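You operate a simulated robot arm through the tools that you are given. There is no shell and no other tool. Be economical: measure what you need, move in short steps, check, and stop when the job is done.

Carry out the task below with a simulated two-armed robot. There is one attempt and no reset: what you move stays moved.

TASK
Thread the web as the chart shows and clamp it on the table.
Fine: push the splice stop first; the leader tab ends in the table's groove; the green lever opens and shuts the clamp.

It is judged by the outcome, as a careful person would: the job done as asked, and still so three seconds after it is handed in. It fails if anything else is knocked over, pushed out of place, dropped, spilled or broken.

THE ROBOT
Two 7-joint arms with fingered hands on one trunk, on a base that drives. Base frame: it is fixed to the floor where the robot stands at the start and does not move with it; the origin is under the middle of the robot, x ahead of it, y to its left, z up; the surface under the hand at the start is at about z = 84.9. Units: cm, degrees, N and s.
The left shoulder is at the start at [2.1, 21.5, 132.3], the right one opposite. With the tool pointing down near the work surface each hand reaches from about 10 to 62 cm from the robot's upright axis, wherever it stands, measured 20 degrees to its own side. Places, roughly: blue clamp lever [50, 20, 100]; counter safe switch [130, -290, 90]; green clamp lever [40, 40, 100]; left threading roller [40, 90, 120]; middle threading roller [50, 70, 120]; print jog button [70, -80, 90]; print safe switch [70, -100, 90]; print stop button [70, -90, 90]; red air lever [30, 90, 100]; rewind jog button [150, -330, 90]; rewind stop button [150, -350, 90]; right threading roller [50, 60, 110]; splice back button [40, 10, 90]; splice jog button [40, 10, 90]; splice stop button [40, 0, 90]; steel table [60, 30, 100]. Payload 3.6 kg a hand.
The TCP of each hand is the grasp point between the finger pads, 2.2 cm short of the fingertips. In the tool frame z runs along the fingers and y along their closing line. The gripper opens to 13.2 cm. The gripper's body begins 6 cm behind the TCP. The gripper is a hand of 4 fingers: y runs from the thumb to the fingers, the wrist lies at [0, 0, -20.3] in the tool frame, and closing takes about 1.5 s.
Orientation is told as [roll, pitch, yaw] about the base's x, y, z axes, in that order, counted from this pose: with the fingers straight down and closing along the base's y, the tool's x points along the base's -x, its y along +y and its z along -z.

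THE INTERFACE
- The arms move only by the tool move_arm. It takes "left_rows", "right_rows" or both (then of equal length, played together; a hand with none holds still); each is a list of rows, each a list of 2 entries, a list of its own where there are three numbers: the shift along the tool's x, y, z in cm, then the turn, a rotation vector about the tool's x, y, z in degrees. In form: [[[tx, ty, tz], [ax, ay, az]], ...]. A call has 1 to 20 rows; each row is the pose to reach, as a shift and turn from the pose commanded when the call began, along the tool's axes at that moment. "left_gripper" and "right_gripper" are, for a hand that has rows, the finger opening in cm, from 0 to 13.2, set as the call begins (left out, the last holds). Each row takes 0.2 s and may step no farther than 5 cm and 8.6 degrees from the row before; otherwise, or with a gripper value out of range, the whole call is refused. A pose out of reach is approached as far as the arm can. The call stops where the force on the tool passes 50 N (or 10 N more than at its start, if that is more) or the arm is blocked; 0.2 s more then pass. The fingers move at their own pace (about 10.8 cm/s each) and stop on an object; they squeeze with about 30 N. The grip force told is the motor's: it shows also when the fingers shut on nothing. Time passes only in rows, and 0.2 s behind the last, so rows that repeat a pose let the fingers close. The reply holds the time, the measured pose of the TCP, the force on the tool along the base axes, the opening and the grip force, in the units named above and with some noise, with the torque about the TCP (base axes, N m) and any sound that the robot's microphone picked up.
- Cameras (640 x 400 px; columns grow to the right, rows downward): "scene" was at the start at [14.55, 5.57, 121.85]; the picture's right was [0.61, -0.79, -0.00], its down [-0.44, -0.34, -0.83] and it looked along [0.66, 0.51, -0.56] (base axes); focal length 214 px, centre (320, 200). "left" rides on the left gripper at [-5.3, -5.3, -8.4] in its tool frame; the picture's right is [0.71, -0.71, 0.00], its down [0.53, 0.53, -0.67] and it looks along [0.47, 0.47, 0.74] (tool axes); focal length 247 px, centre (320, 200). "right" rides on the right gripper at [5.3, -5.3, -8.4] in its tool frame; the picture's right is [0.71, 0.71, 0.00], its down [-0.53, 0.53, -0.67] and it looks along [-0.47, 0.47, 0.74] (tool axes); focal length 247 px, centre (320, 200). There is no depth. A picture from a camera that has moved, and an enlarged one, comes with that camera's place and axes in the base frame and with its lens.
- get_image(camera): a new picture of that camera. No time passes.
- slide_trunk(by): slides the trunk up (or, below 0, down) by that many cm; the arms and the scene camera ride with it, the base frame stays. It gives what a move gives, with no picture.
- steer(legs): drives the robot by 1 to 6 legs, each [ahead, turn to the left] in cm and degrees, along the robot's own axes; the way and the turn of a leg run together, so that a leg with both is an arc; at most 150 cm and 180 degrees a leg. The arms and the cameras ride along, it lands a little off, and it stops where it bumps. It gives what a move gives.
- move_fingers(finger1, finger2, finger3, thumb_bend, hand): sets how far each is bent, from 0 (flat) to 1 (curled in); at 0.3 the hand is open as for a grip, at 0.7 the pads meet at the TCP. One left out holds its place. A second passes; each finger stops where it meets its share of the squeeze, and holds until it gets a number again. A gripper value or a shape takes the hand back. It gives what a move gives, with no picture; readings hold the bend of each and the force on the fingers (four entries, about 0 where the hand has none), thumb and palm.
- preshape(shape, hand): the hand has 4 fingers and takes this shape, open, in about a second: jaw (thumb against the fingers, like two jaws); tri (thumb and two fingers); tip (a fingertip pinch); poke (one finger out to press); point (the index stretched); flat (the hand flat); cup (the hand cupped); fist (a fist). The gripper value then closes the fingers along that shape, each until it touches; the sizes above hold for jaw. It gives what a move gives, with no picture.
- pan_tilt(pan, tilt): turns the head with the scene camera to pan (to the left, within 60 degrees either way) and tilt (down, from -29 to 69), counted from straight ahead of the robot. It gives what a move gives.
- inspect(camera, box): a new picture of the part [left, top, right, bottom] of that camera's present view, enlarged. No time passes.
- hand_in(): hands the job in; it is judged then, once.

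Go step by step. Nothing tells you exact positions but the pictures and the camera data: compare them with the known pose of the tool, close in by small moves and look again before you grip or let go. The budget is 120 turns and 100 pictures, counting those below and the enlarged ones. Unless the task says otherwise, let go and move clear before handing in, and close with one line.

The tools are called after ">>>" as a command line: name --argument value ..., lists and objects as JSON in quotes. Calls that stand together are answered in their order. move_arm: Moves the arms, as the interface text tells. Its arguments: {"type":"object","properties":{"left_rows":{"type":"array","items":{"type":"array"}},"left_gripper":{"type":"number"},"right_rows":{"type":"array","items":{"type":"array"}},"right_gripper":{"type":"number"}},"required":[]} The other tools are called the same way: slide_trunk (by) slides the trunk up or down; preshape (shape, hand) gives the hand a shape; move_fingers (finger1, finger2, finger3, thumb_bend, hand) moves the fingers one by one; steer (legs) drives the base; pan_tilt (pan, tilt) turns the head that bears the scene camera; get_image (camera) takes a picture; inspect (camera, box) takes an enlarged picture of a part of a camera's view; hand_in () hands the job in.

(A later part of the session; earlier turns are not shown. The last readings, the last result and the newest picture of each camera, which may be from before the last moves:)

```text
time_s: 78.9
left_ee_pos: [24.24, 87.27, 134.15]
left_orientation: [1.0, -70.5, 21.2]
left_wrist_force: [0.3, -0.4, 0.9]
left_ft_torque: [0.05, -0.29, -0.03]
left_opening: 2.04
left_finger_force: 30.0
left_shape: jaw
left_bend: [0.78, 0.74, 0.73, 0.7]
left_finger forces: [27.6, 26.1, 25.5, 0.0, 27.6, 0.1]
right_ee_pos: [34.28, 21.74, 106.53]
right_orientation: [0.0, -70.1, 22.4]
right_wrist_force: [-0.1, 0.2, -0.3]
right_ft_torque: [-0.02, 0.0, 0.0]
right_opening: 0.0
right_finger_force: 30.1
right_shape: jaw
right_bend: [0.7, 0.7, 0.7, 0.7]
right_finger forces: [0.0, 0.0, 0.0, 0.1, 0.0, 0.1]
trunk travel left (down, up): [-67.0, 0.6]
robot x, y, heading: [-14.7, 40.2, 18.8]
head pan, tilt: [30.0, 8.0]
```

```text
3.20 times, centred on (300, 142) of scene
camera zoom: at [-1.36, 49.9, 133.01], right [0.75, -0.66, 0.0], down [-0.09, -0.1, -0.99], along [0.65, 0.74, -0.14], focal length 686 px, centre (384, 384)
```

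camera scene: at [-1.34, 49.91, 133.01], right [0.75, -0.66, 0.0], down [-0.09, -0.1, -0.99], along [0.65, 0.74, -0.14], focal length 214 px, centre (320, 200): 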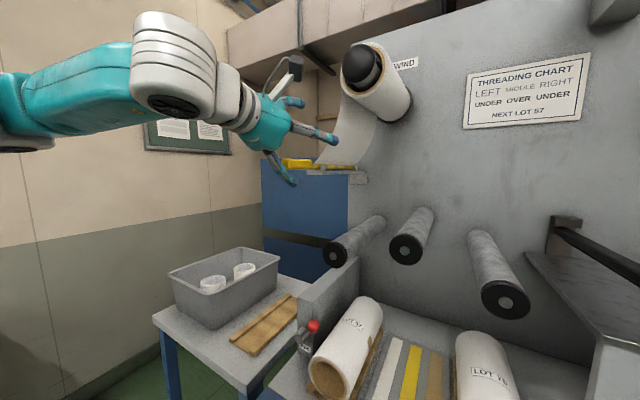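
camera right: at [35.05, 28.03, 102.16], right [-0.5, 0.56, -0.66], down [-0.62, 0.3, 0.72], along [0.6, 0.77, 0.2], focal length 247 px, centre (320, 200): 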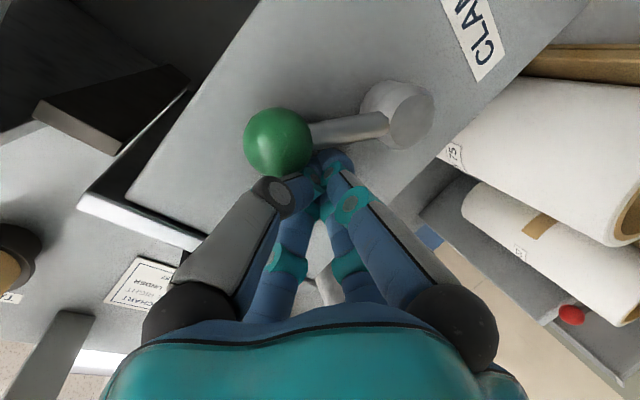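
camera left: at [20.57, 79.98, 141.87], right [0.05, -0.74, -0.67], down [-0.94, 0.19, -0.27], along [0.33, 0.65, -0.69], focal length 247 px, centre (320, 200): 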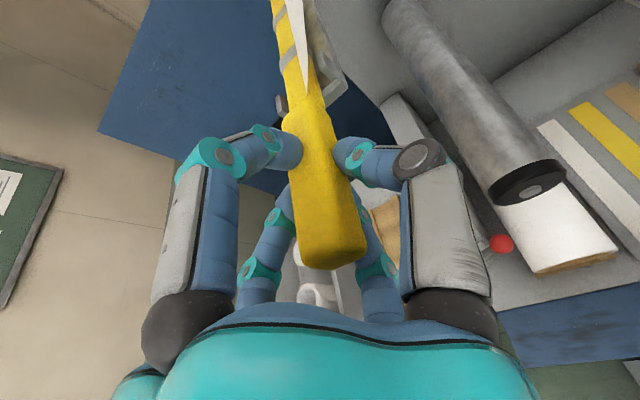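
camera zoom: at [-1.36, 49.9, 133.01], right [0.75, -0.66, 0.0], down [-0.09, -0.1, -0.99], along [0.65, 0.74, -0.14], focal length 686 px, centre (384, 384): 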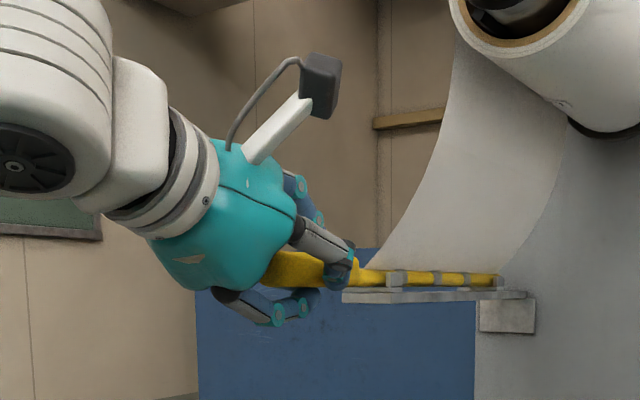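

The handle is held firmly (opening 2.0 cm, all fingers loaded). I'll lift it 4 cm off the cradle and draw it 2.5 cm outward so my fingers clear the roller ends.

>>> move_arm --left_rows '[[[-1, 0, -0.35], [0, 0, 0]], [[-2.4, 0, -0.85], [0, 0, 0]], [[-3.76, 0, -1.37], [0, 0, 0]], [[-3.3, 0, -2.5], [0, 0, 0]], [[-2.9, 0, -3.7], [0, 0, 0]]]'

>>> get_image --camera "scene"

>>> get_image --camera "left"

```text
time_s: 80.1
left_ee_pos: [21.87, 86.22, 138.16]
left_orientation: [0.8, -70.6, 21.2]
left_wrist_force: [0.7, 0.9, -0.8]
left_ft_torque: [-0.06, 0.11, 0.0]
left_opening: 2.05
left_finger_force: 29.8
left_shape: jaw
left_bend: [0.78, 0.75, 0.73, 0.7]
left_finger forces: [23.3, 28.3, 26.8, 0.0, 28.7, 0.0]
right_ee_pos: [34.14, 21.7, 106.62]
right_orientation: [-0.1, -70.2, 22.6]
right_wrist_force: [0.2, -0.3, 0.6]
right_ft_torque: [-0.02, -0.05, -0.02]
right_opening: 0.0
right_finger_force: 30.0
right_shape: jaw
right_bend: [0.7, 0.7, 0.7, 0.7]
right_finger forces: [0.0, 0.1, 0.0, 0.0, 0.1, 0.1]
trunk travel left (down, up): [-67.0, 0.6]
robot x, y, heading: [-14.57, 40.06, 18.7]
head pan, tilt: [30.0, 8.0]
```

```text
46 pictures are left
camera scene: at [-1.37, 49.9, 133.01], right [0.75, -0.66, 0.0], down [-0.09, -0.1, -0.99], along [0.65, 0.74, -0.14], focal length 214 px, centre (320, 200)
```

scene: 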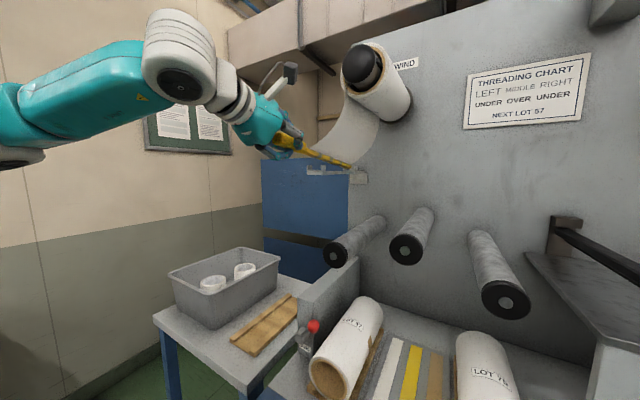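

```text
45 pictures are left
camera left: at [18.21, 79.03, 145.9], right [0.05, -0.74, -0.67], down [-0.94, 0.19, -0.27], along [0.33, 0.65, -0.69], focal length 247 px, centre (320, 200)
```

left: 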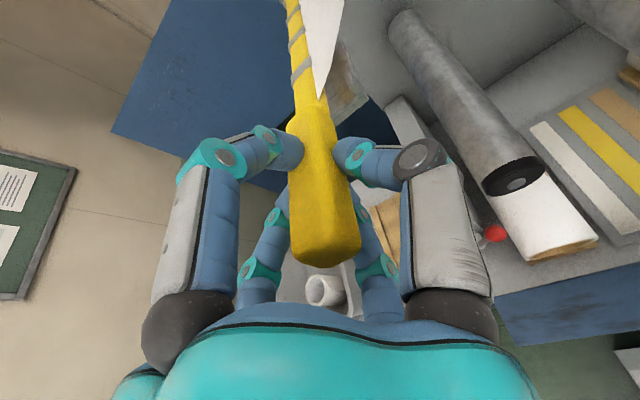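

Free of the cradle, but the bar droops inward about 15-20 degrees with the hand's pitch. I'll lift further and try levelling the hand.

>>> move_arm --left_rows '[[[-1.5, 0, -0.5], [0, 0, 0]], [[-3, 0, -1], [0, 0, 0]], [[-4.2, 0, -1.5], [0, 0, 0]], [[-4.2, 0, -1.5], [0, -4, 0]], [[-4.2, 0, -1.5], [0, -8, 0]]]'

>>> inspect --camera "scene" --box '[200, 40, 420, 200]'

```text
time_s: 81.3
left_ee_pos: [21.92, 86.15, 142.57]
left_orientation: [1.6, -78.6, 20.5]
left_wrist_force: [0.0, -1.2, -1.1]
left_ft_torque: [-0.09, 0.14, 0.02]
left_opening: 2.06
left_finger_force: 29.9
left_shape: jaw
left_bend: [0.78, 0.75, 0.73, 0.7]
left_finger forces: [23.6, 28.5, 26.9, 0.0, 28.6, 0.0]
right_ee_pos: [34.24, 21.77, 106.57]
right_orientation: [0.0, -70.1, 22.4]
right_wrist_force: [-0.4, 0.0, 0.2]
right_ft_torque: [0.03, 0.02, -0.01]
right_opening: 0.02
right_finger_force: 30.1
right_shape: jaw
right_bend: [0.7, 0.7, 0.7, 0.7]
right_finger forces: [0.0, 0.1, 0.1, 0.0, 0.1, 0.1]
trunk travel left (down, up): [-67.0, 0.6]
robot x, y, heading: [-14.69, 40.36, 18.6]
head pan, tilt: [30.0, 8.0]
```

```text
2.50 times, centred on (310, 120) of scene
camera zoom: at [-1.35, 49.92, 133.01], right [0.75, -0.66, 0.0], down [-0.09, -0.1, -0.99], along [0.65, 0.74, -0.14], focal length 536 px, centre (345, 400)
```

zoom: 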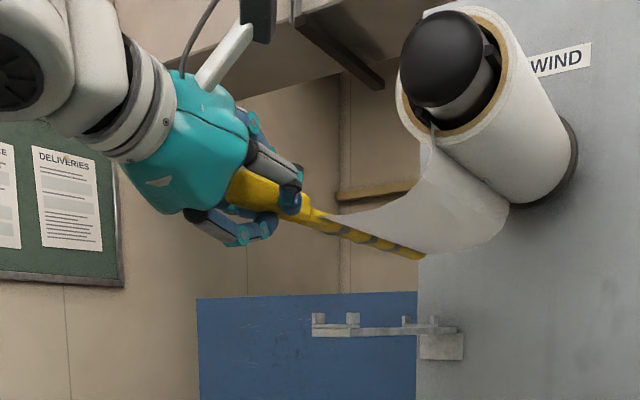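

The bar is now level at this hand pitch and clear of the cradle. I'll move right past the cradle, then descend between cradle and left roller, to its left side.

>>> move_arm --left_rows '[[[0.3, -3.2, 0.06], [0, 0, 0]], [[0.6, -6.4, 0.1], [0, 0, 0]], [[4, -6.4, 0.8], [0, 0, 0]], [[7, -6.4, 1.4], [0, 0, 0]], [[9.4, -6.4, 1.9], [0, 0, 0]], [[11.8, -5.4, 2.4], [0, 0, 0]], [[14.3, -4, 2.9], [0, 0, 0]], [[16.7, -1.8, 3.4], [0, 0, 0]], [[18.2, -0.4, 3.7], [0, 0, 0]]]'

>>> get_image --camera "scene"

```text
time_s: 83.3
left_ee_pos: [24.31, 80.63, 138.12]
left_orientation: [2.3, -78.3, 19.6]
left_wrist_force: [-0.2, -0.1, 0.1]
left_ft_torque: [-0.03, 0.14, -0.06]
left_opening: 2.06
left_finger_force: 30.1
left_shape: jaw
left_bend: [0.77, 0.75, 0.74, 0.7]
left_finger forces: [23.7, 28.7, 29.9, 0.0, 29.1, 0.0]
left hand out of reach, approached as far as the arm can: row 4, 5, 6, 7, 8, 9
right_ee_pos: [34.19, 21.81, 106.68]
right_orientation: [-0.1, -70.0, 22.5]
right_wrist_force: [0.0, -0.4, -0.1]
right_ft_torque: [0.01, 0.02, 0.0]
right_opening: 0.0
right_finger_force: 30.1
right_shape: jaw
right_bend: [0.7, 0.7, 0.7, 0.7]
right_finger forces: [0.0, 0.0, 0.0, 0.0, 0.0, 0.0]
trunk travel left (down, up): [-67.0, 0.6]
robot x, y, heading: [-14.45, 40.59, 18.8]
head pan, tilt: [30.0, 8.0]
```

```text
43 pictures are left
camera scene: at [-1.33, 49.91, 133.01], right [0.75, -0.66, 0.0], down [-0.09, -0.1, -0.99], along [0.65, 0.74, -0.14], focal length 214 px, centre (320, 200)
```

scene: 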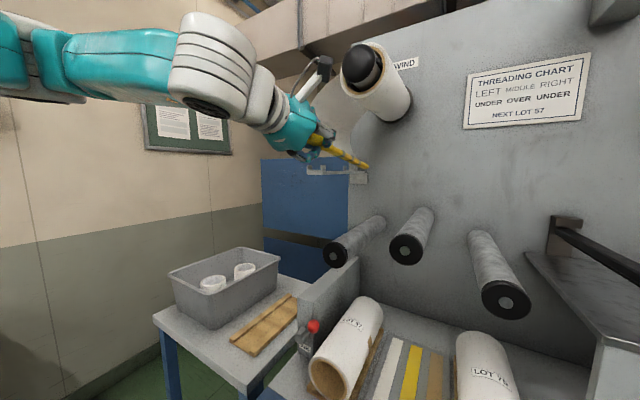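

Lower level poses are limited relative to the shoulder, so I'll use the trunk slide for vertical motion and keep the arm's height relative to it. First the right hand goes up and back so it doesn't hit the bench.

>>> move_arm --right_rows '[[[-3.6, -1.3, -2.2], [0, 0, 0]], [[-7.2, -2.6, -4.4], [0, 0, 0]], [[-10.9, -4, -6.6], [0, 0, 0]], [[-14.5, -5.3, -8.8], [0, 0, 0]], [[-18.1, -6.6, -11], [0, 0, 0]], [[-21.8, -8, -13.3], [0, 0, 0]]]'

>>> slide_trunk --by -10

>>> get_image --camera "scene"

```text
time_s: 84.7
left_ee_pos: [24.28, 80.57, 138.18]
left_orientation: [2.0, -78.2, 19.8]
left_wrist_force: [-1.0, -0.4, -1.7]
left_ft_torque: [-0.04, 0.15, 0.0]
left_opening: 2.04
left_finger_force: 29.9
left_shape: jaw
left_bend: [0.77, 0.75, 0.74, 0.7]
left_finger forces: [23.6, 28.7, 29.7, 0.0, 29.0, 0.1]
right_ee_pos: [36.11, 12.77, 129.25]
right_orientation: [-3.6, -70.5, 21.8]
right_wrist_force: [0.3, -0.5, 0.7]
right_ft_torque: [0.0, 0.03, -0.01]
right_opening: 0.0
right_finger_force: 29.7
right_shape: jaw
right_bend: [0.7, 0.7, 0.7, 0.7]
right_finger forces: [0.0, 0.0, 0.1, 0.0, 0.0, 0.0]
right hand out of reach, approached as far as the arm can: row 4, 5, 6
trunk travel left (down, up): [-67.0, 0.6]
robot x, y, heading: [-14.33, 40.33, 18.6]
head pan, tilt: [30.0, 8.0]
```

```text
time_s: 86.0
left_ee_pos: [24.09, 81.0, 128.12]
left_orientation: [1.7, -78.4, 20.4]
left_wrist_force: [0.1, -0.6, -1.7]
left_ft_torque: [-0.01, 0.11, -0.02]
left_opening: 2.04
left_finger_force: 30.7
left_shape: jaw
left_bend: [0.77, 0.75, 0.73, 0.7]
left_finger forces: [26.6, 28.5, 28.1, 0.0, 28.7, 0.1]
right_ee_pos: [36.06, 12.59, 119.42]
right_orientation: [-4.1, -70.9, 22.5]
right_wrist_force: [0.4, 0.4, -0.5]
right_ft_torque: [0.01, 0.0, -0.01]
right_opening: 0.0
right_finger_force: 29.8
right_shape: jaw
right_bend: [0.7, 0.7, 0.7, 0.7]
right_finger forces: [0.1, 0.0, 0.0, 0.0, 0.0, 0.0]
trunk travel left (down, up): [-57.0, 10.6]
robot x, y, heading: [-14.55, 40.29, 18.7]
head pan, tilt: [30.0, 8.0]
```

```text
42 pictures are left
camera scene: at [-1.35, 49.92, 122.99], right [0.75, -0.66, 0.0], down [-0.09, -0.1, -0.99], along [0.65, 0.74, -0.14], focal length 214 px, centre (320, 200)
```

scene: 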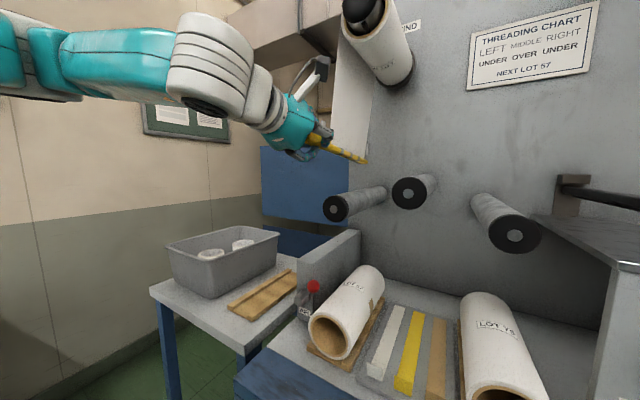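

>>> slide_trunk --by -4

>>> move_arm --left_rows '[[[0, 1.4, 0], [0, 0, 0]], [[0, 2.8, 0], [0, 0, 0]], [[0, 4.2, 0], [0, 0, 0]]]'

>>> slide_trunk --by -7

>>> get_image --camera "scene"

```text
time_s: 86.9
left_ee_pos: [24.2, 80.86, 124.25]
left_orientation: [1.7, -78.4, 20.4]
left_wrist_force: [-0.7, 0.9, -1.1]
left_ft_torque: [-0.04, 0.11, 0.03]
left_opening: 2.01
left_finger_force: 30.1
left_shape: jaw
left_bend: [0.77, 0.75, 0.73, 0.7]
left_finger forces: [26.6, 28.3, 28.0, 0.1, 28.7, 0.1]
right_ee_pos: [36.21, 12.64, 115.64]
right_orientation: [-4.0, -71.0, 22.4]
right_wrist_force: [0.8, -0.4, -0.9]
right_ft_torque: [0.03, 0.02, -0.01]
right_opening: 0.02
right_finger_force: 30.2
right_shape: jaw
right_bend: [0.7, 0.7, 0.7, 0.7]
right_finger forces: [0.1, 0.1, 0.1, 0.1, 0.0, 0.1]
trunk travel left (down, up): [-53.0, 14.6]
robot x, y, heading: [-14.32, 40.46, 18.5]
head pan, tilt: [30.0, 8.0]
```

```text
time_s: 87.7
left_ee_pos: [22.63, 84.95, 124.1]
left_orientation: [1.5, -78.4, 20.6]
left_wrist_force: [0.8, -0.6, 0.4]
left_ft_torque: [0.01, -0.06, -0.05]
left_opening: 2.05
left_finger_force: 30.2
left_shape: jaw
left_bend: [0.77, 0.75, 0.73, 0.7]
left_finger forces: [28.0, 28.1, 27.9, 0.1, 28.7, 0.0]
right_ee_pos: [36.05, 12.64, 115.52]
right_orientation: [-4.1, -71.0, 22.2]
right_wrist_force: [0.1, -0.8, -0.4]
right_ft_torque: [0.0, -0.02, 0.01]
right_opening: 0.0
right_finger_force: 29.8
right_shape: jaw
right_bend: [0.7, 0.7, 0.7, 0.7]
right_finger forces: [0.0, 0.0, 0.0, 0.0, 0.1, 0.1]
trunk travel left (down, up): [-53.0, 14.6]
robot x, y, heading: [-14.38, 40.34, 18.8]
head pan, tilt: [30.0, 8.0]
```

```text
time_s: 88.8
left_ee_pos: [22.52, 84.9, 117.26]
left_orientation: [1.6, -78.4, 20.4]
left_wrist_force: [0.3, 0.8, -1.1]
left_ft_torque: [-0.03, 0.11, 0.01]
left_opening: 2.01
left_finger_force: 29.9
left_shape: jaw
left_bend: [0.77, 0.75, 0.73, 0.7]
left_finger forces: [27.1, 27.9, 27.9, 0.0, 28.6, 0.0]
right_ee_pos: [36.08, 12.6, 108.53]
right_orientation: [-4.0, -71.0, 22.4]
right_wrist_force: [0.3, 0.3, -0.3]
right_ft_torque: [-0.01, -0.02, 0.02]
right_opening: 0.0
right_finger_force: 30.6
right_shape: jaw
right_bend: [0.7, 0.7, 0.7, 0.7]
right_finger forces: [0.0, 0.0, 0.1, 0.0, 0.1, 0.1]
trunk travel left (down, up): [-46.0, 21.6]
robot x, y, heading: [-14.64, 39.89, 18.6]
head pan, tilt: [30.0, 8.0]
```

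```text
41 pictures are left
camera scene: at [-1.31, 49.93, 111.88], right [0.75, -0.66, 0.0], down [-0.09, -0.1, -0.99], along [0.65, 0.74, -0.14], focal length 214 px, centre (320, 200)
```

scene: 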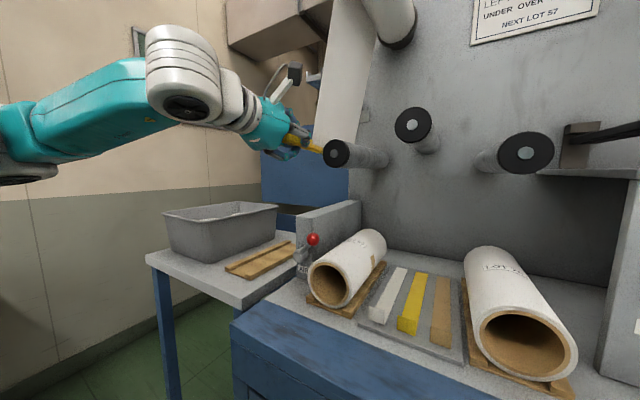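

The leader is down left of the left roller. Lower another 7.5 cm, then pass right under it.

>>> slide_trunk --by -7.7

>>> move_arm --left_rows '[[[0, -2.2, 0], [0, 0, 0]], [[0, -4.4, 0], [0, 0, 0]], [[0, -6.6, 0], [0, 0, 0]], [[0, -8.8, 0], [0, 0, 0]], [[0, -11, 0], [0, 0, 0]], [[0, -13.2, -0.3], [0, 0, 0]]]'

>>> get_image --camera "scene"

```text
time_s: 89.9
left_ee_pos: [22.47, 84.8, 109.57]
left_orientation: [1.6, -78.3, 20.3]
left_wrist_force: [-0.3, 1.1, -0.7]
left_ft_torque: [-0.03, 0.05, -0.01]
left_opening: 2.05
left_finger_force: 29.7
left_shape: jaw
left_bend: [0.77, 0.75, 0.73, 0.7]
left_finger forces: [27.2, 27.9, 27.8, 0.0, 28.5, 0.0]
right_ee_pos: [36.24, 12.62, 100.75]
right_orientation: [-2.9, -70.9, 21.7]
right_wrist_force: [-0.4, -0.1, 0.3]
right_ft_torque: [0.0, 0.0, 0.03]
right_opening: 0.0
right_finger_force: 29.8
right_shape: jaw
right_bend: [0.7, 0.7, 0.7, 0.7]
right_finger forces: [0.0, 0.0, 0.1, 0.0, 0.0, 0.0]
trunk travel left (down, up): [-38.3, 29.3]
robot x, y, heading: [-14.43, 40.54, 18.8]
head pan, tilt: [30.0, 8.0]
```

```text
time_s: 91.3
left_ee_pos: [27.49, 72.42, 109.48]
left_orientation: [1.6, -78.4, 20.4]
left_wrist_force: [-0.3, 0.6, -1.2]
left_ft_torque: [-0.04, 0.12, 0.03]
left_opening: 2.04
left_finger_force: 30.2
left_shape: jaw
left_bend: [0.77, 0.75, 0.73, 0.7]
left_finger forces: [27.0, 28.7, 28.5, 0.1, 28.3, 0.1]
right_ee_pos: [36.3, 12.51, 100.7]
right_orientation: [-2.8, -70.9, 21.9]
right_wrist_force: [-0.4, -0.4, 0.5]
right_ft_torque: [-0.01, -0.02, -0.02]
right_opening: 0.0
right_finger_force: 30.5
right_shape: jaw
right_bend: [0.7, 0.7, 0.7, 0.7]
right_finger forces: [0.1, 0.0, 0.1, 0.1, 0.0, 0.0]
trunk travel left (down, up): [-38.3, 29.3]
robot x, y, heading: [-14.19, 40.29, 18.8]
head pan, tilt: [30.0, 8.0]
```

```text
40 pictures are left
camera scene: at [-1.18, 49.93, 103.98], right [0.75, -0.66, 0.0], down [-0.09, -0.1, -0.99], along [0.65, 0.74, -0.14], focal length 214 px, centre (320, 200)
```

scene: 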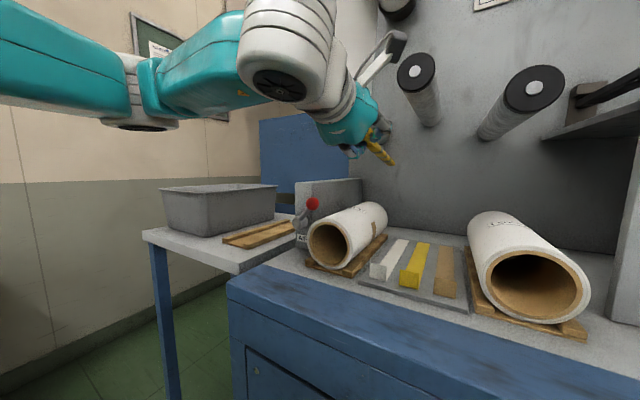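

Passed under the left roller with no force. Now up between left and middle rollers by the trunk (+19), then right over the middle one.

>>> slide_trunk --by 19.5

>>> get_image --camera "scene"

```text
time_s: 93.4
left_ee_pos: [27.2, 72.47, 129.05]
left_orientation: [1.7, -78.4, 20.4]
left_wrist_force: [0.3, -0.1, -2.1]
left_ft_torque: [-0.11, 0.25, 0.04]
left_opening: 2.06
left_finger_force: 30.4
left_shape: jaw
left_bend: [0.77, 0.75, 0.74, 0.7]
left_finger forces: [23.9, 29.6, 31.3, 0.1, 28.8, 0.1]
right_ee_pos: [36.29, 12.54, 120.19]
right_orientation: [-3.0, -70.9, 22.0]
right_wrist_force: [-0.8, 0.6, 0.0]
right_ft_torque: [-0.02, 0.06, -0.01]
right_opening: 0.0
right_finger_force: 30.4
right_shape: jaw
right_bend: [0.7, 0.7, 0.7, 0.7]
right_finger forces: [0.1, 0.0, 0.0, 0.0, 0.0, 0.0]
trunk travel left (down, up): [-57.8, 9.8]
robot x, y, heading: [-14.46, 40.27, 18.7]
head pan, tilt: [30.0, 8.0]
```

```text
39 pictures are left
camera scene: at [-1.32, 49.92, 123.77], right [0.75, -0.66, 0.0], down [-0.09, -0.1, -0.99], along [0.65, 0.74, -0.14], focal length 214 px, centre (320, 200)
```

scene: 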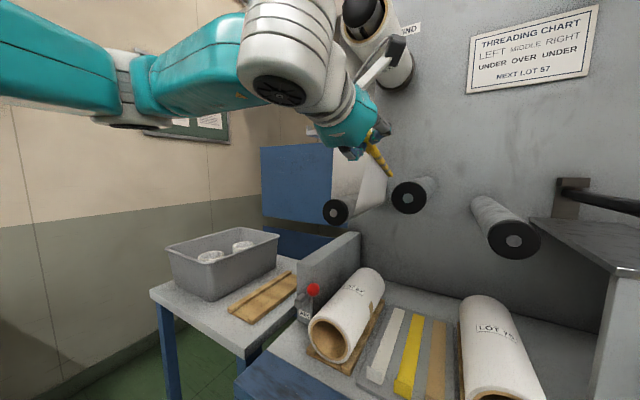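

The bar droops inward (inner end about 122), so I'll go 6 cm higher before crossing over the middle roller.

>>> slide_trunk --by 6

>>> move_arm --left_rows '[[[0, -2.3, 0], [0, 0, 0]], [[0, -4.6, 0], [0, 0, 0]], [[0, -6.9, 0], [0, 0, 0]], [[0, -9.2, 0], [0, 0, 0]], [[0, -11.5, 0], [0, 0, 0]], [[0, -13.6, -0.3], [0, 0, 0]]]'

>>> pan_tilt --pan 15 --tilt 8

>>> get_image --camera "scene"

>>> get_image --camera "left"

```text
time_s: 94.4
left_ee_pos: [27.31, 72.45, 134.95]
left_orientation: [1.7, -78.5, 20.5]
left_wrist_force: [-0.2, -0.5, -0.9]
left_ft_torque: [-0.11, 0.19, 0.01]
left_opening: 2.02
left_finger_force: 30.4
left_shape: jaw
left_bend: [0.76, 0.75, 0.74, 0.7]
left_finger forces: [23.7, 29.5, 31.6, 0.0, 29.0, 0.0]
right_ee_pos: [36.27, 12.48, 126.24]
right_orientation: [-2.9, -70.8, 21.7]
right_wrist_force: [0.5, -0.8, 0.0]
right_ft_torque: [0.0, 0.01, -0.01]
right_opening: 0.0
right_finger_force: 30.1
right_shape: jaw
right_bend: [0.7, 0.7, 0.7, 0.7]
right_finger forces: [0.0, 0.1, 0.0, 0.0, 0.0, 0.0]
trunk travel left (down, up): [-63.8, 3.8]
robot x, y, heading: [-14.47, 40.2, 18.6]
head pan, tilt: [30.0, 8.0]
```

```text
time_s: 95.8
left_ee_pos: [32.23, 59.73, 134.96]
left_orientation: [1.8, -78.4, 20.1]
left_wrist_force: [0.2, -0.2, -1.0]
left_ft_torque: [-0.08, 0.18, 0.07]
left_opening: 2.03
left_finger_force: 29.8
left_shape: jaw
left_bend: [0.76, 0.76, 0.74, 0.7]
left_finger forces: [24.1, 30.1, 31.4, 0.1, 28.7, 0.0]
right_ee_pos: [36.29, 12.58, 126.18]
right_orientation: [-2.7, -70.9, 21.7]
right_wrist_force: [1.0, 0.6, 0.0]
right_ft_torque: [0.01, -0.02, 0.02]
right_opening: 0.0
right_finger_force: 30.2
right_shape: jaw
right_bend: [0.7, 0.7, 0.7, 0.7]
right_finger forces: [0.0, 0.0, 0.0, 0.0, 0.0, 0.0]
trunk travel left (down, up): [-63.8, 3.8]
robot x, y, heading: [-14.43, 40.08, 18.7]
head pan, tilt: [30.0, 8.0]
```

```text
time_s: 96.6
left_ee_pos: [32.11, 59.82, 134.92]
left_orientation: [1.6, -78.4, 20.5]
left_wrist_force: [0.2, -0.2, -2.3]
left_ft_torque: [-0.05, 0.17, 0.0]
left_opening: 2.03
left_finger_force: 29.5
left_shape: jaw
left_bend: [0.76, 0.76, 0.74, 0.7]
left_finger forces: [24.2, 30.0, 31.3, 0.0, 28.8, 0.0]
right_ee_pos: [36.36, 12.55, 126.29]
right_orientation: [-2.9, -70.9, 21.9]
right_wrist_force: [0.1, 0.1, -0.6]
right_ft_torque: [-0.01, 0.03, 0.0]
right_opening: 0.02
right_finger_force: 29.8
right_shape: jaw
right_bend: [0.7, 0.7, 0.7, 0.7]
right_finger forces: [0.0, 0.0, 0.0, 0.0, 0.0, 0.0]
trunk travel left (down, up): [-63.8, 3.8]
robot x, y, heading: [-14.45, 40.23, 18.8]
head pan, tilt: [15.0, 8.0]
```

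```text
38 pictures are left
camera scene: at [0.26, 48.1, 129.8], right [0.56, -0.83, 0.0], down [-0.12, -0.08, -0.99], along [0.82, 0.55, -0.14], focal length 214 px, centre (320, 200)
```

scene: 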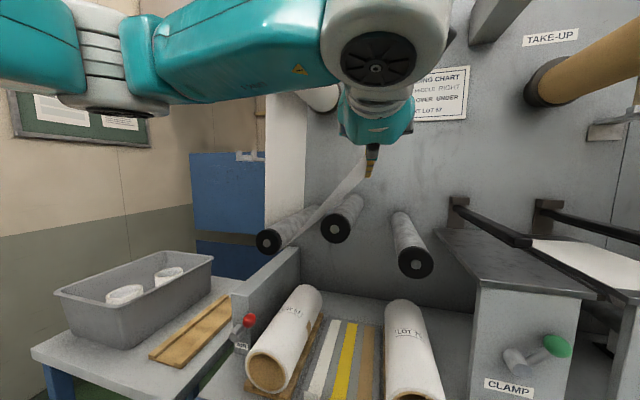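

```text
37 pictures are left
camera left: at [27.41, 52.17, 141.8], right [0.13, -0.71, -0.7], down [-0.9, 0.2, -0.38], along [0.41, 0.68, -0.61], focal length 247 px, centre (320, 200)
```

left: 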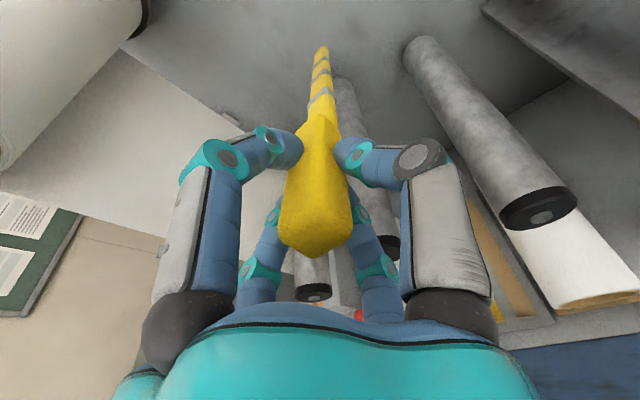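

The web clearly runs down, under the left roller and up over the middle. Next: down between middle and right rollers with the trunk.

>>> slide_trunk --by -13

>>> get_image --camera "scene"

```text
time_s: 98.2
left_ee_pos: [32.13, 59.78, 122.07]
left_orientation: [1.6, -78.4, 20.5]
left_wrist_force: [-0.4, 0.3, -0.2]
left_ft_torque: [-0.07, 0.11, -0.04]
left_opening: 2.05
left_finger_force: 30.4
left_shape: jaw
left_bend: [0.76, 0.76, 0.74, 0.7]
left_finger forces: [24.2, 29.8, 31.2, 0.0, 28.9, 0.1]
right_ee_pos: [36.34, 12.5, 113.33]
right_orientation: [-3.0, -71.0, 21.9]
right_wrist_force: [-0.3, 0.1, 0.4]
right_ft_torque: [-0.01, 0.0, 0.03]
right_opening: 0.0
right_finger_force: 29.8
right_shape: jaw
right_bend: [0.7, 0.7, 0.7, 0.7]
right_finger forces: [0.0, 0.0, 0.1, 0.0, 0.0, 0.0]
trunk travel left (down, up): [-50.8, 16.8]
robot x, y, heading: [-14.42, 40.27, 18.7]
head pan, tilt: [15.0, 8.0]
```

```text
36 pictures are left
camera scene: at [0.27, 48.1, 116.75], right [0.55, -0.83, 0.0], down [-0.12, -0.08, -0.99], along [0.82, 0.55, -0.14], focal length 214 px, centre (320, 200)
```

scene: 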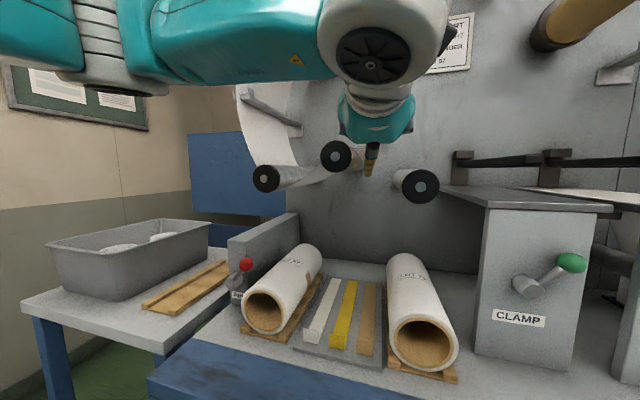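

>>> slide_trunk --by -12.8

>>> move_arm --left_rows '[[[0, -2.1, 0], [0, 0, 0]], [[0, -4.2, 0], [0, 0, 0]], [[0, -6.3, 0], [0, 0, 0]], [[0, -8.4, -0.1], [0, 0, 0]], [[0, -10.5, -0.2], [0, 0, 0]], [[0, -12.6, -0.3], [0, 0, 0]]]'

>>> get_image --camera "scene"

>>> get_image --camera "left"

```text
time_s: 99.7
left_ee_pos: [32.08, 59.81, 109.28]
left_orientation: [1.7, -78.4, 20.2]
left_wrist_force: [-0.2, 0.6, -1.0]
left_ft_torque: [-0.02, 0.05, -0.01]
left_opening: 2.03
left_finger_force: 29.9
left_shape: jaw
left_bend: [0.77, 0.75, 0.74, 0.7]
left_finger forces: [28.1, 29.3, 28.8, 0.1, 28.6, 0.0]
right_ee_pos: [36.26, 12.61, 100.49]
right_orientation: [-2.8, -70.8, 21.8]
right_wrist_force: [0.5, -0.5, -0.7]
right_ft_torque: [-0.01, 0.02, 0.0]
right_opening: 0.01
right_finger_force: 30.0
right_shape: jaw
right_bend: [0.7, 0.7, 0.7, 0.7]
right_finger forces: [0.0, 0.0, 0.0, 0.0, 0.1, 0.0]
trunk travel left (down, up): [-38.0, 29.6]
robot x, y, heading: [-14.56, 39.96, 18.3]
head pan, tilt: [15.0, 8.0]
```

```text
time_s: 101.1
left_ee_pos: [36.6, 47.88, 109.24]
left_orientation: [1.7, -78.3, 20.3]
left_wrist_force: [0.4, 0.4, -1.4]
left_ft_torque: [-0.02, 0.13, 0.02]
left_opening: 2.06
left_finger_force: 29.8
left_shape: jaw
left_bend: [0.77, 0.76, 0.74, 0.7]
left_finger forces: [27.8, 29.6, 28.8, 0.1, 28.6, 0.0]
right_ee_pos: [36.31, 12.44, 100.5]
right_orientation: [-2.8, -70.9, 21.6]
right_wrist_force: [0.6, 0.1, -0.1]
right_ft_torque: [0.02, -0.03, -0.01]
right_opening: 0.04
right_finger_force: 29.5
right_shape: jaw
right_bend: [0.7, 0.7, 0.7, 0.7]
right_finger forces: [0.0, 0.0, 0.0, 0.0, 0.0, 0.0]
trunk travel left (down, up): [-38.0, 29.6]
robot x, y, heading: [-14.5, 40.52, 18.9]
head pan, tilt: [15.0, 8.0]
```

```text
35 pictures are left
camera scene: at [0.39, 48.1, 103.67], right [0.55, -0.83, 0.0], down [-0.12, -0.08, -0.99], along [0.82, 0.55, -0.14], focal length 214 px, centre (320, 200)
```

scene: 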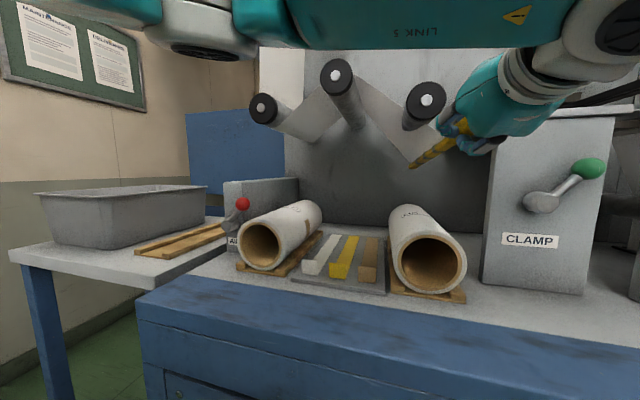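

```text
34 pictures are left
camera left: at [31.89, 40.3, 116.1], right [0.13, -0.71, -0.7], down [-0.9, 0.21, -0.38], along [0.41, 0.68, -0.61], focal length 247 px, centre (320, 200)
```

left: 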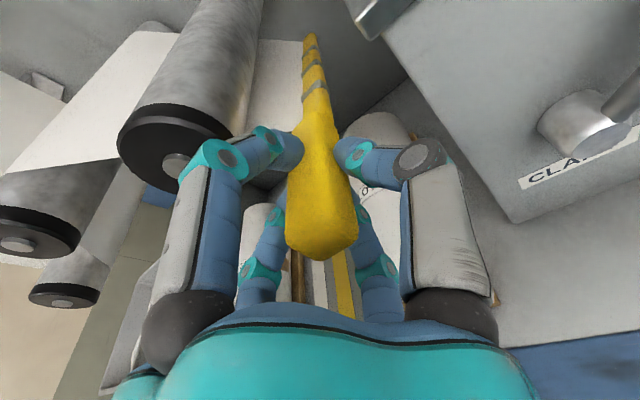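

Threading under/over/under is done; the leader is right of the right roller. Its inner end trails left and droops, so I'll yaw and pitch the hand to square it before raising past the table edge.

>>> move_arm --left_rows '[[[0, -0.7, 0], [3, -3, 0]], [[0, -1.5, 0], [7, -7, 0]]]'

>>> get_image --camera "scene"

>>> get_image --camera "left"

```text
time_s: 101.7
left_ee_pos: [37.14, 46.53, 109.25]
left_orientation: [-8.6, -85.4, 23.5]
left_wrist_force: [-0.9, -0.6, 0.6]
left_ft_torque: [0.0, 0.12, 0.05]
left_opening: 2.05
left_finger_force: 30.1
left_shape: jaw
left_bend: [0.77, 0.76, 0.74, 0.7]
left_finger forces: [27.8, 29.8, 28.9, 0.1, 27.6, 0.0]
right_ee_pos: [36.37, 12.56, 100.37]
right_orientation: [-2.8, -71.0, 21.8]
right_wrist_force: [0.8, 0.2, 0.4]
right_ft_torque: [-0.01, 0.03, 0.03]
right_opening: 0.0
right_finger_force: 30.3
right_shape: jaw
right_bend: [0.7, 0.7, 0.7, 0.7]
right_finger forces: [0.1, 0.1, 0.0, 0.0, 0.1, 0.1]
trunk travel left (down, up): [-38.0, 29.6]
robot x, y, heading: [-14.59, 40.42, 18.8]
head pan, tilt: [15.0, 8.0]
```

```text
33 pictures are left
camera scene: at [0.4, 48.14, 103.66], right [0.55, -0.83, 0.0], down [-0.12, -0.08, -0.99], along [0.82, 0.55, -0.14], focal length 214 px, centre (320, 200)
```

scene: 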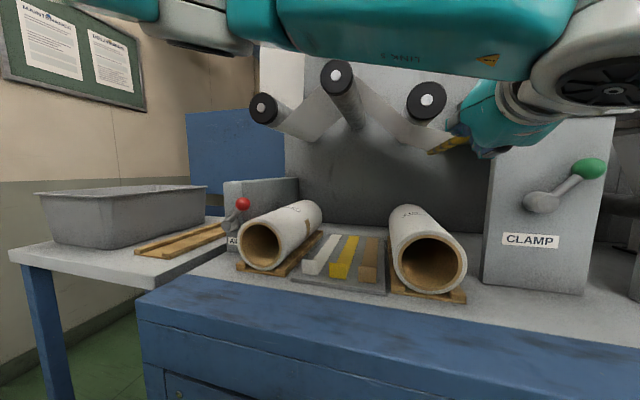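

```text
32 pictures are left
camera left: at [30.75, 39.44, 115.25], right [0.13, -0.71, -0.7], down [-0.82, 0.32, -0.48], along [0.56, 0.63, -0.54], focal length 247 px, centre (320, 200)
```

left: 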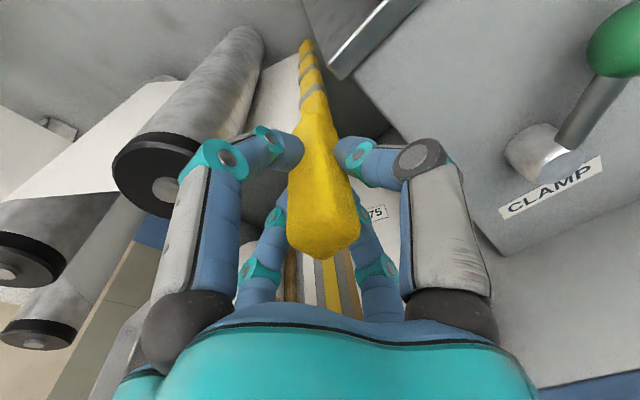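

The bar is now level and square. I'll raise it just above table height (z 114) and move right over the table under the raised clamp bar, shifting the right hand aside.

>>> slide_trunk --by 4.6

>>> move_arm --left_rows '[[[0, -2, 0], [0, 0, 0]], [[0, -4, 0], [0, 0, 0]], [[0, -6, 0], [0, 0, 0]], [[0, -8, 0], [0, 0, 0]], [[0, -10, 0], [0, 0, 0]]]' --right_rows '[[[0, -2, -0.8], [0, 0, 0]], [[0, -4, -1.6], [0, 0, 0]], [[0, -6, -2.4], [0, 0, 0]], [[0, -8, -3.2], [0, 0, 0]], [[0, -10, -4], [0, 0, 0]]]'

>>> get_image --camera "left"

>>> pan_tilt --pan -8 --tilt 10

>>> get_image --camera "scene"

```text
time_s: 102.6
left_ee_pos: [37.11, 46.6, 113.78]
left_orientation: [-7.8, -85.3, 22.8]
left_wrist_force: [0.4, 0.6, -0.5]
left_ft_torque: [-0.07, 0.11, 0.02]
left_opening: 2.07
left_finger_force: 30.0
left_shape: jaw
left_bend: [0.77, 0.76, 0.74, 0.7]
left_finger forces: [27.7, 29.7, 28.9, 0.0, 27.9, 0.0]
right_ee_pos: [36.29, 12.46, 105.03]
right_orientation: [-2.9, -70.8, 21.8]
right_wrist_force: [0.4, 0.3, 0.5]
right_ft_torque: [-0.02, -0.01, 0.0]
right_opening: 0.01
right_finger_force: 30.0
right_shape: jaw
right_bend: [0.7, 0.7, 0.7, 0.7]
right_finger forces: [0.1, 0.0, 0.1, 0.1, 0.0, 0.0]
trunk travel left (down, up): [-42.6, 25.0]
robot x, y, heading: [-14.6, 40.25, 18.8]
head pan, tilt: [15.0, 8.0]
```

```text
time_s: 103.8
left_ee_pos: [42.94, 46.99, 116.69]
left_orientation: [-41.0, -83.3, 64.6]
left_wrist_force: [-44.9, -19.1, 3.3]
left_ft_torque: [0.03, -0.07, -0.16]
left_opening: 2.22
left_finger_force: 30.1
left_shape: jaw
left_bend: [0.78, 0.77, 0.75, 0.69]
left_finger forces: [31.7, 36.6, 36.9, 0.0, 36.1, 0.1]
right_ee_pos: [35.37, 2.4, 106.81]
right_orientation: [-3.1, -71.1, 22.0]
right_wrist_force: [-0.3, 0.8, 0.7]
right_ft_torque: [0.0, 0.02, -0.03]
right_opening: 0.02
right_finger_force: 30.5
right_shape: jaw
right_bend: [0.7, 0.7, 0.7, 0.7]
right_finger forces: [0.0, 0.1, 0.0, 0.0, 0.0, 0.0]
trunk travel left (down, up): [-42.6, 25.0]
robot x, y, heading: [-14.31, 40.39, 18.7]
head pan, tilt: [15.0, 8.0]
stopped in row 5 (left hand): the force on the tool passed its limit at 57 N (the readings are from after the stop); the commanded pose is now the measured one
```

```text
31 pictures are left
camera left: at [37.64, 39.48, 123.12], right [0.25, -0.72, -0.65], down [-0.85, 0.16, -0.5], along [0.47, 0.67, -0.57], focal length 247 px, centre (320, 200)
```

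left: 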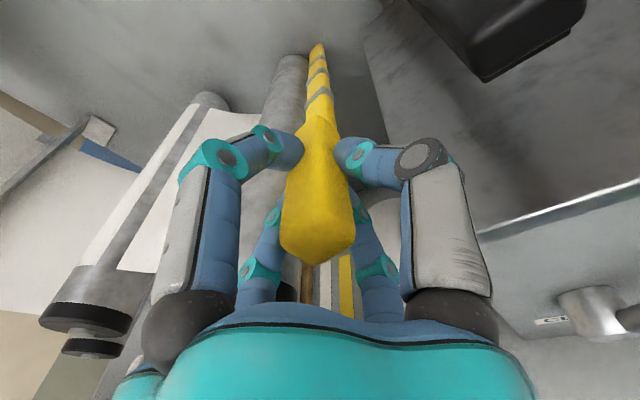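

```text
time_s: 104.7
left_ee_pos: [42.93, 47.24, 116.84]
left_orientation: [-42.9, -83.5, 66.7]
left_wrist_force: [-38.1, -16.3, 2.3]
left_ft_torque: [-0.01, 0.05, -0.21]
left_opening: 2.22
left_finger_force: 29.8
left_shape: jaw
left_bend: [0.78, 0.77, 0.75, 0.69]
left_finger forces: [31.3, 36.0, 36.7, 0.0, 35.9, 0.0]
right_ee_pos: [35.42, 2.24, 106.77]
right_orientation: [-3.0, -71.2, 21.9]
right_wrist_force: [0.4, -0.3, 0.0]
right_ft_torque: [-0.03, -0.01, 0.0]
right_opening: 0.0
right_finger_force: 29.8
right_shape: jaw
right_bend: [0.7, 0.7, 0.7, 0.7]
right_finger forces: [0.0, 0.0, 0.1, 0.0, 0.0, 0.0]
trunk travel left (down, up): [-42.6, 25.0]
robot x, y, heading: [-14.37, 40.51, 18.7]
head pan, tilt: [-8.0, 10.0]
```

```text
30 pictures are left
camera scene: at [1.08, 44.43, 108.2], right [0.19, -0.98, 0.0], down [-0.16, -0.03, -0.99], along [0.97, 0.18, -0.17], focal length 214 px, centre (320, 200)
```

scene: 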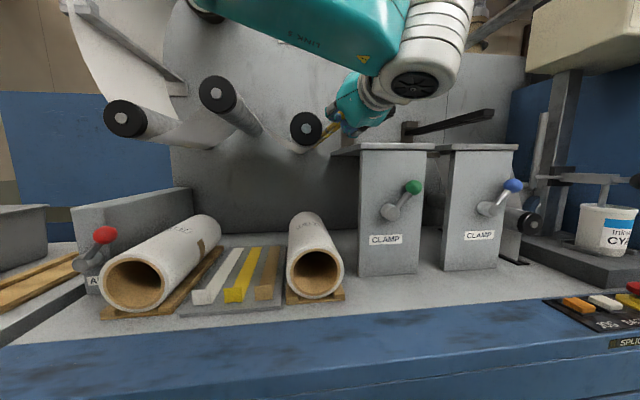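

The sideways move went wrong: the hand slid forward instead, pressing the bar's end toward the wall. I'll back it off to where it was before continuing.

>>> move_arm --left_rows '[[[0.6, 0.3, -1.4], [0, 0, 0]], [[1.6, 0.6, -2.8], [0, 0, 0]], [[2.5, 0.9, -4.2], [0, 0, 0]], [[3.3, 1.2, -5.4], [0, 0, 0]]]'

>>> get_image --camera "scene"

>>> get_image --camera "left"

```text
time_s: 105.7
left_ee_pos: [38.26, 46.58, 113.7]
left_orientation: [-41.5, -83.0, 66.3]
left_wrist_force: [0.3, 0.2, -0.6]
left_ft_torque: [-0.05, 0.14, -0.02]
left_opening: 2.13
left_finger_force: 30.2
left_shape: jaw
left_bend: [0.77, 0.76, 0.74, 0.7]
left_finger forces: [26.8, 29.2, 29.9, 0.0, 30.0, 0.0]
right_ee_pos: [35.92, 2.66, 106.51]
right_orientation: [-3.0, -70.8, 22.0]
right_wrist_force: [-1.3, -0.5, 0.0]
right_ft_torque: [0.01, 0.02, -0.03]
right_opening: 0.01
right_finger_force: 29.8
right_shape: jaw
right_bend: [0.7, 0.7, 0.7, 0.7]
right_finger forces: [0.0, 0.0, 0.0, 0.1, 0.0, 0.0]
trunk travel left (down, up): [-42.6, 25.0]
robot x, y, heading: [-14.62, 40.55, 18.4]
head pan, tilt: [-8.0, 10.0]
```

```text
29 pictures are left
camera scene: at [1.72, 44.69, 108.08], right [0.19, -0.98, 0.0], down [-0.17, -0.03, -0.98], along [0.97, 0.18, -0.17], focal length 214 px, centre (320, 200)
```

scene: 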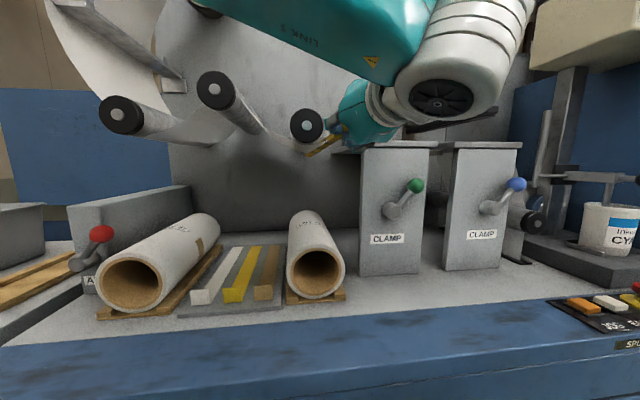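

```text
28 pictures are left
camera left: at [33.09, 38.93, 120.13], right [0.26, -0.72, -0.64], down [-0.85, 0.14, -0.5], along [0.45, 0.68, -0.58], focal length 247 px, centre (320, 200)
```

left: 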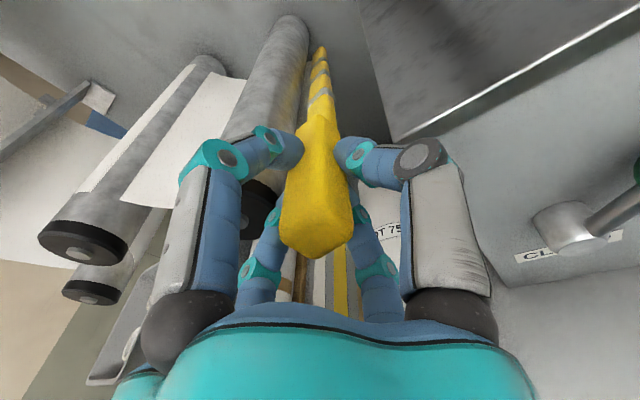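

Recovered. The bar's inner end is about 3 cm low now, so I'll pitch up 5 degrees, then use a base turn to the right to carry the leader over the table.

>>> move_arm --left_rows '[[[0, -0.4, 0], [1.5, -3, 0]], [[-0.3, -0.8, 0], [3, -6, 0]]]'

>>> get_image --camera "left"

>>> inspect --camera "scene" --box '[270, 80, 450, 190]'

```text
time_s: 106.3
left_ee_pos: [39.12, 46.93, 115.26]
left_orientation: [-106.1, -84.2, 129.2]
left_wrist_force: [0.0, -0.9, -1.1]
left_ft_torque: [-0.14, 0.33, -0.12]
left_opening: 2.12
left_finger_force: 30.2
left_shape: jaw
left_bend: [0.77, 0.76, 0.75, 0.7]
left_finger forces: [25.0, 29.4, 31.6, 0.0, 30.7, 0.1]
right_ee_pos: [35.96, 2.63, 106.52]
right_orientation: [-2.9, -70.8, 21.8]
right_wrist_force: [0.1, -0.7, 0.8]
right_ft_torque: [-0.01, 0.0, 0.0]
right_opening: 0.01
right_finger_force: 30.3
right_shape: jaw
right_bend: [0.7, 0.7, 0.7, 0.7]
right_finger forces: [0.0, 0.0, 0.0, 0.1, 0.0, 0.0]
trunk travel left (down, up): [-42.6, 25.0]
robot x, y, heading: [-14.27, 40.36, 19.0]
head pan, tilt: [-8.0, 10.0]
```

```text
27 pictures are left
camera left: at [33.08, 39.29, 120.69], right [0.32, -0.7, -0.63], down [-0.78, 0.18, -0.59], along [0.53, 0.69, -0.5], focal length 247 px, centre (320, 200)
```

left: 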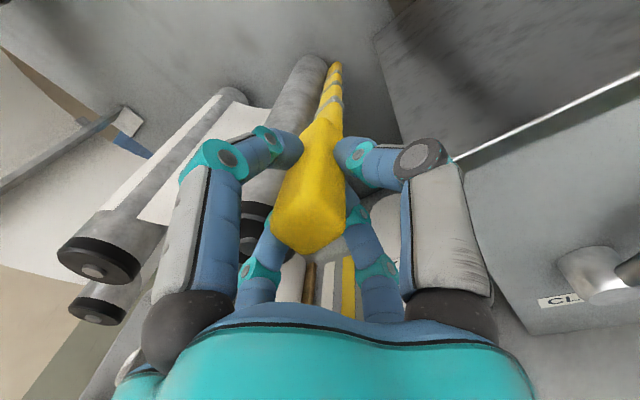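

```text
3.56 times, centred on (360, 135) of scene
camera zoom: at [1.77, 44.7, 108.07], right [0.19, -0.98, 0.0], down [-0.17, -0.03, -0.98], along [0.97, 0.18, -0.17], focal length 763 px, centre (178, 431)
```

zoom: 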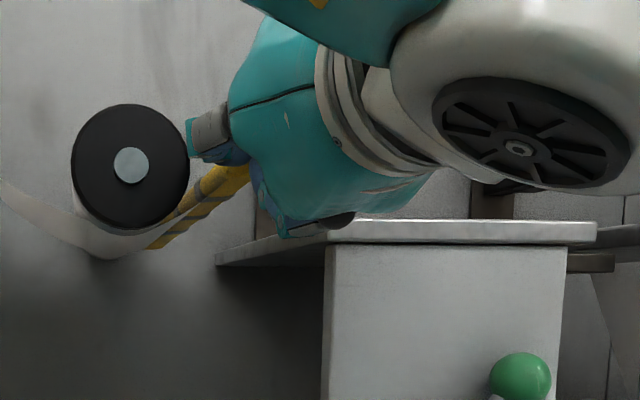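

The leader lies clear above table level. I'll turn the base right 6 degrees and look.

>>> steer --legs '[[0, -6]]'

>>> get_image --camera "left"

>>> get_image --camera "scene"

```text
time_s: 107.2
left_ee_pos: [39.85, 41.82, 115.01]
left_orientation: [-104.3, -84.3, 121.7]
left_wrist_force: [-0.2, 0.2, -1.4]
left_ft_torque: [-0.1, 0.15, 0.13]
left_opening: 2.08
left_finger_force: 30.2
left_shape: jaw
left_bend: [0.77, 0.76, 0.75, 0.7]
left_finger forces: [25.0, 31.1, 30.8, 0.0, 27.3, 0.0]
right_ee_pos: [31.77, -2.45, 106.45]
right_orientation: [-2.9, -70.9, 15.7]
right_wrist_force: [0.4, 0.2, 0.0]
right_ft_torque: [-0.01, -0.01, -0.01]
right_opening: 0.0
right_finger_force: 29.9
right_shape: jaw
right_bend: [0.7, 0.7, 0.7, 0.7]
right_finger forces: [0.0, 0.0, 0.0, 0.0, 0.0, 0.0]
trunk travel left (down, up): [-42.6, 25.0]
robot x, y, heading: [-14.87, 40.35, 12.7]
head pan, tilt: [-8.0, 10.0]
```

```text
25 pictures are left
camera left: at [33.01, 34.67, 120.53], right [0.25, -0.73, -0.64], down [-0.77, 0.25, -0.59], along [0.59, 0.63, -0.5], focal length 247 px, centre (320, 200)
```

left: 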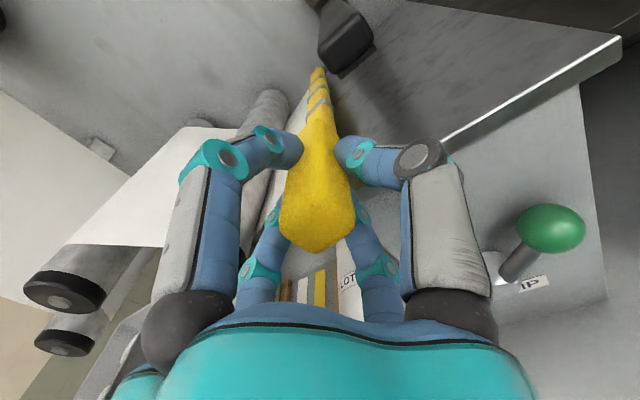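

```text
24 pictures are left
camera scene: at [2.03, 43.27, 108.08], right [0.08, -1.0, 0.0], down [-0.17, -0.01, -0.98], along [0.98, 0.08, -0.17], focal length 214 px, centre (320, 200)
```

scene: 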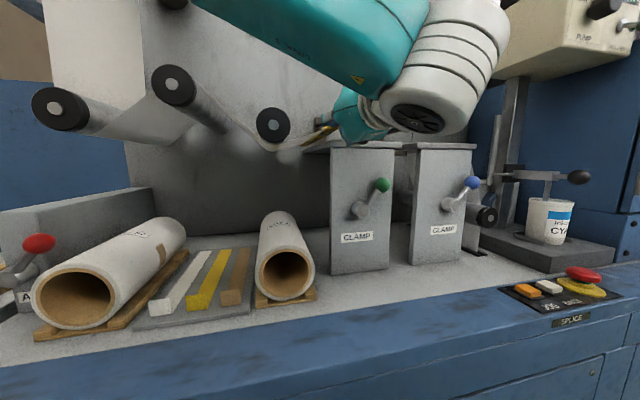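

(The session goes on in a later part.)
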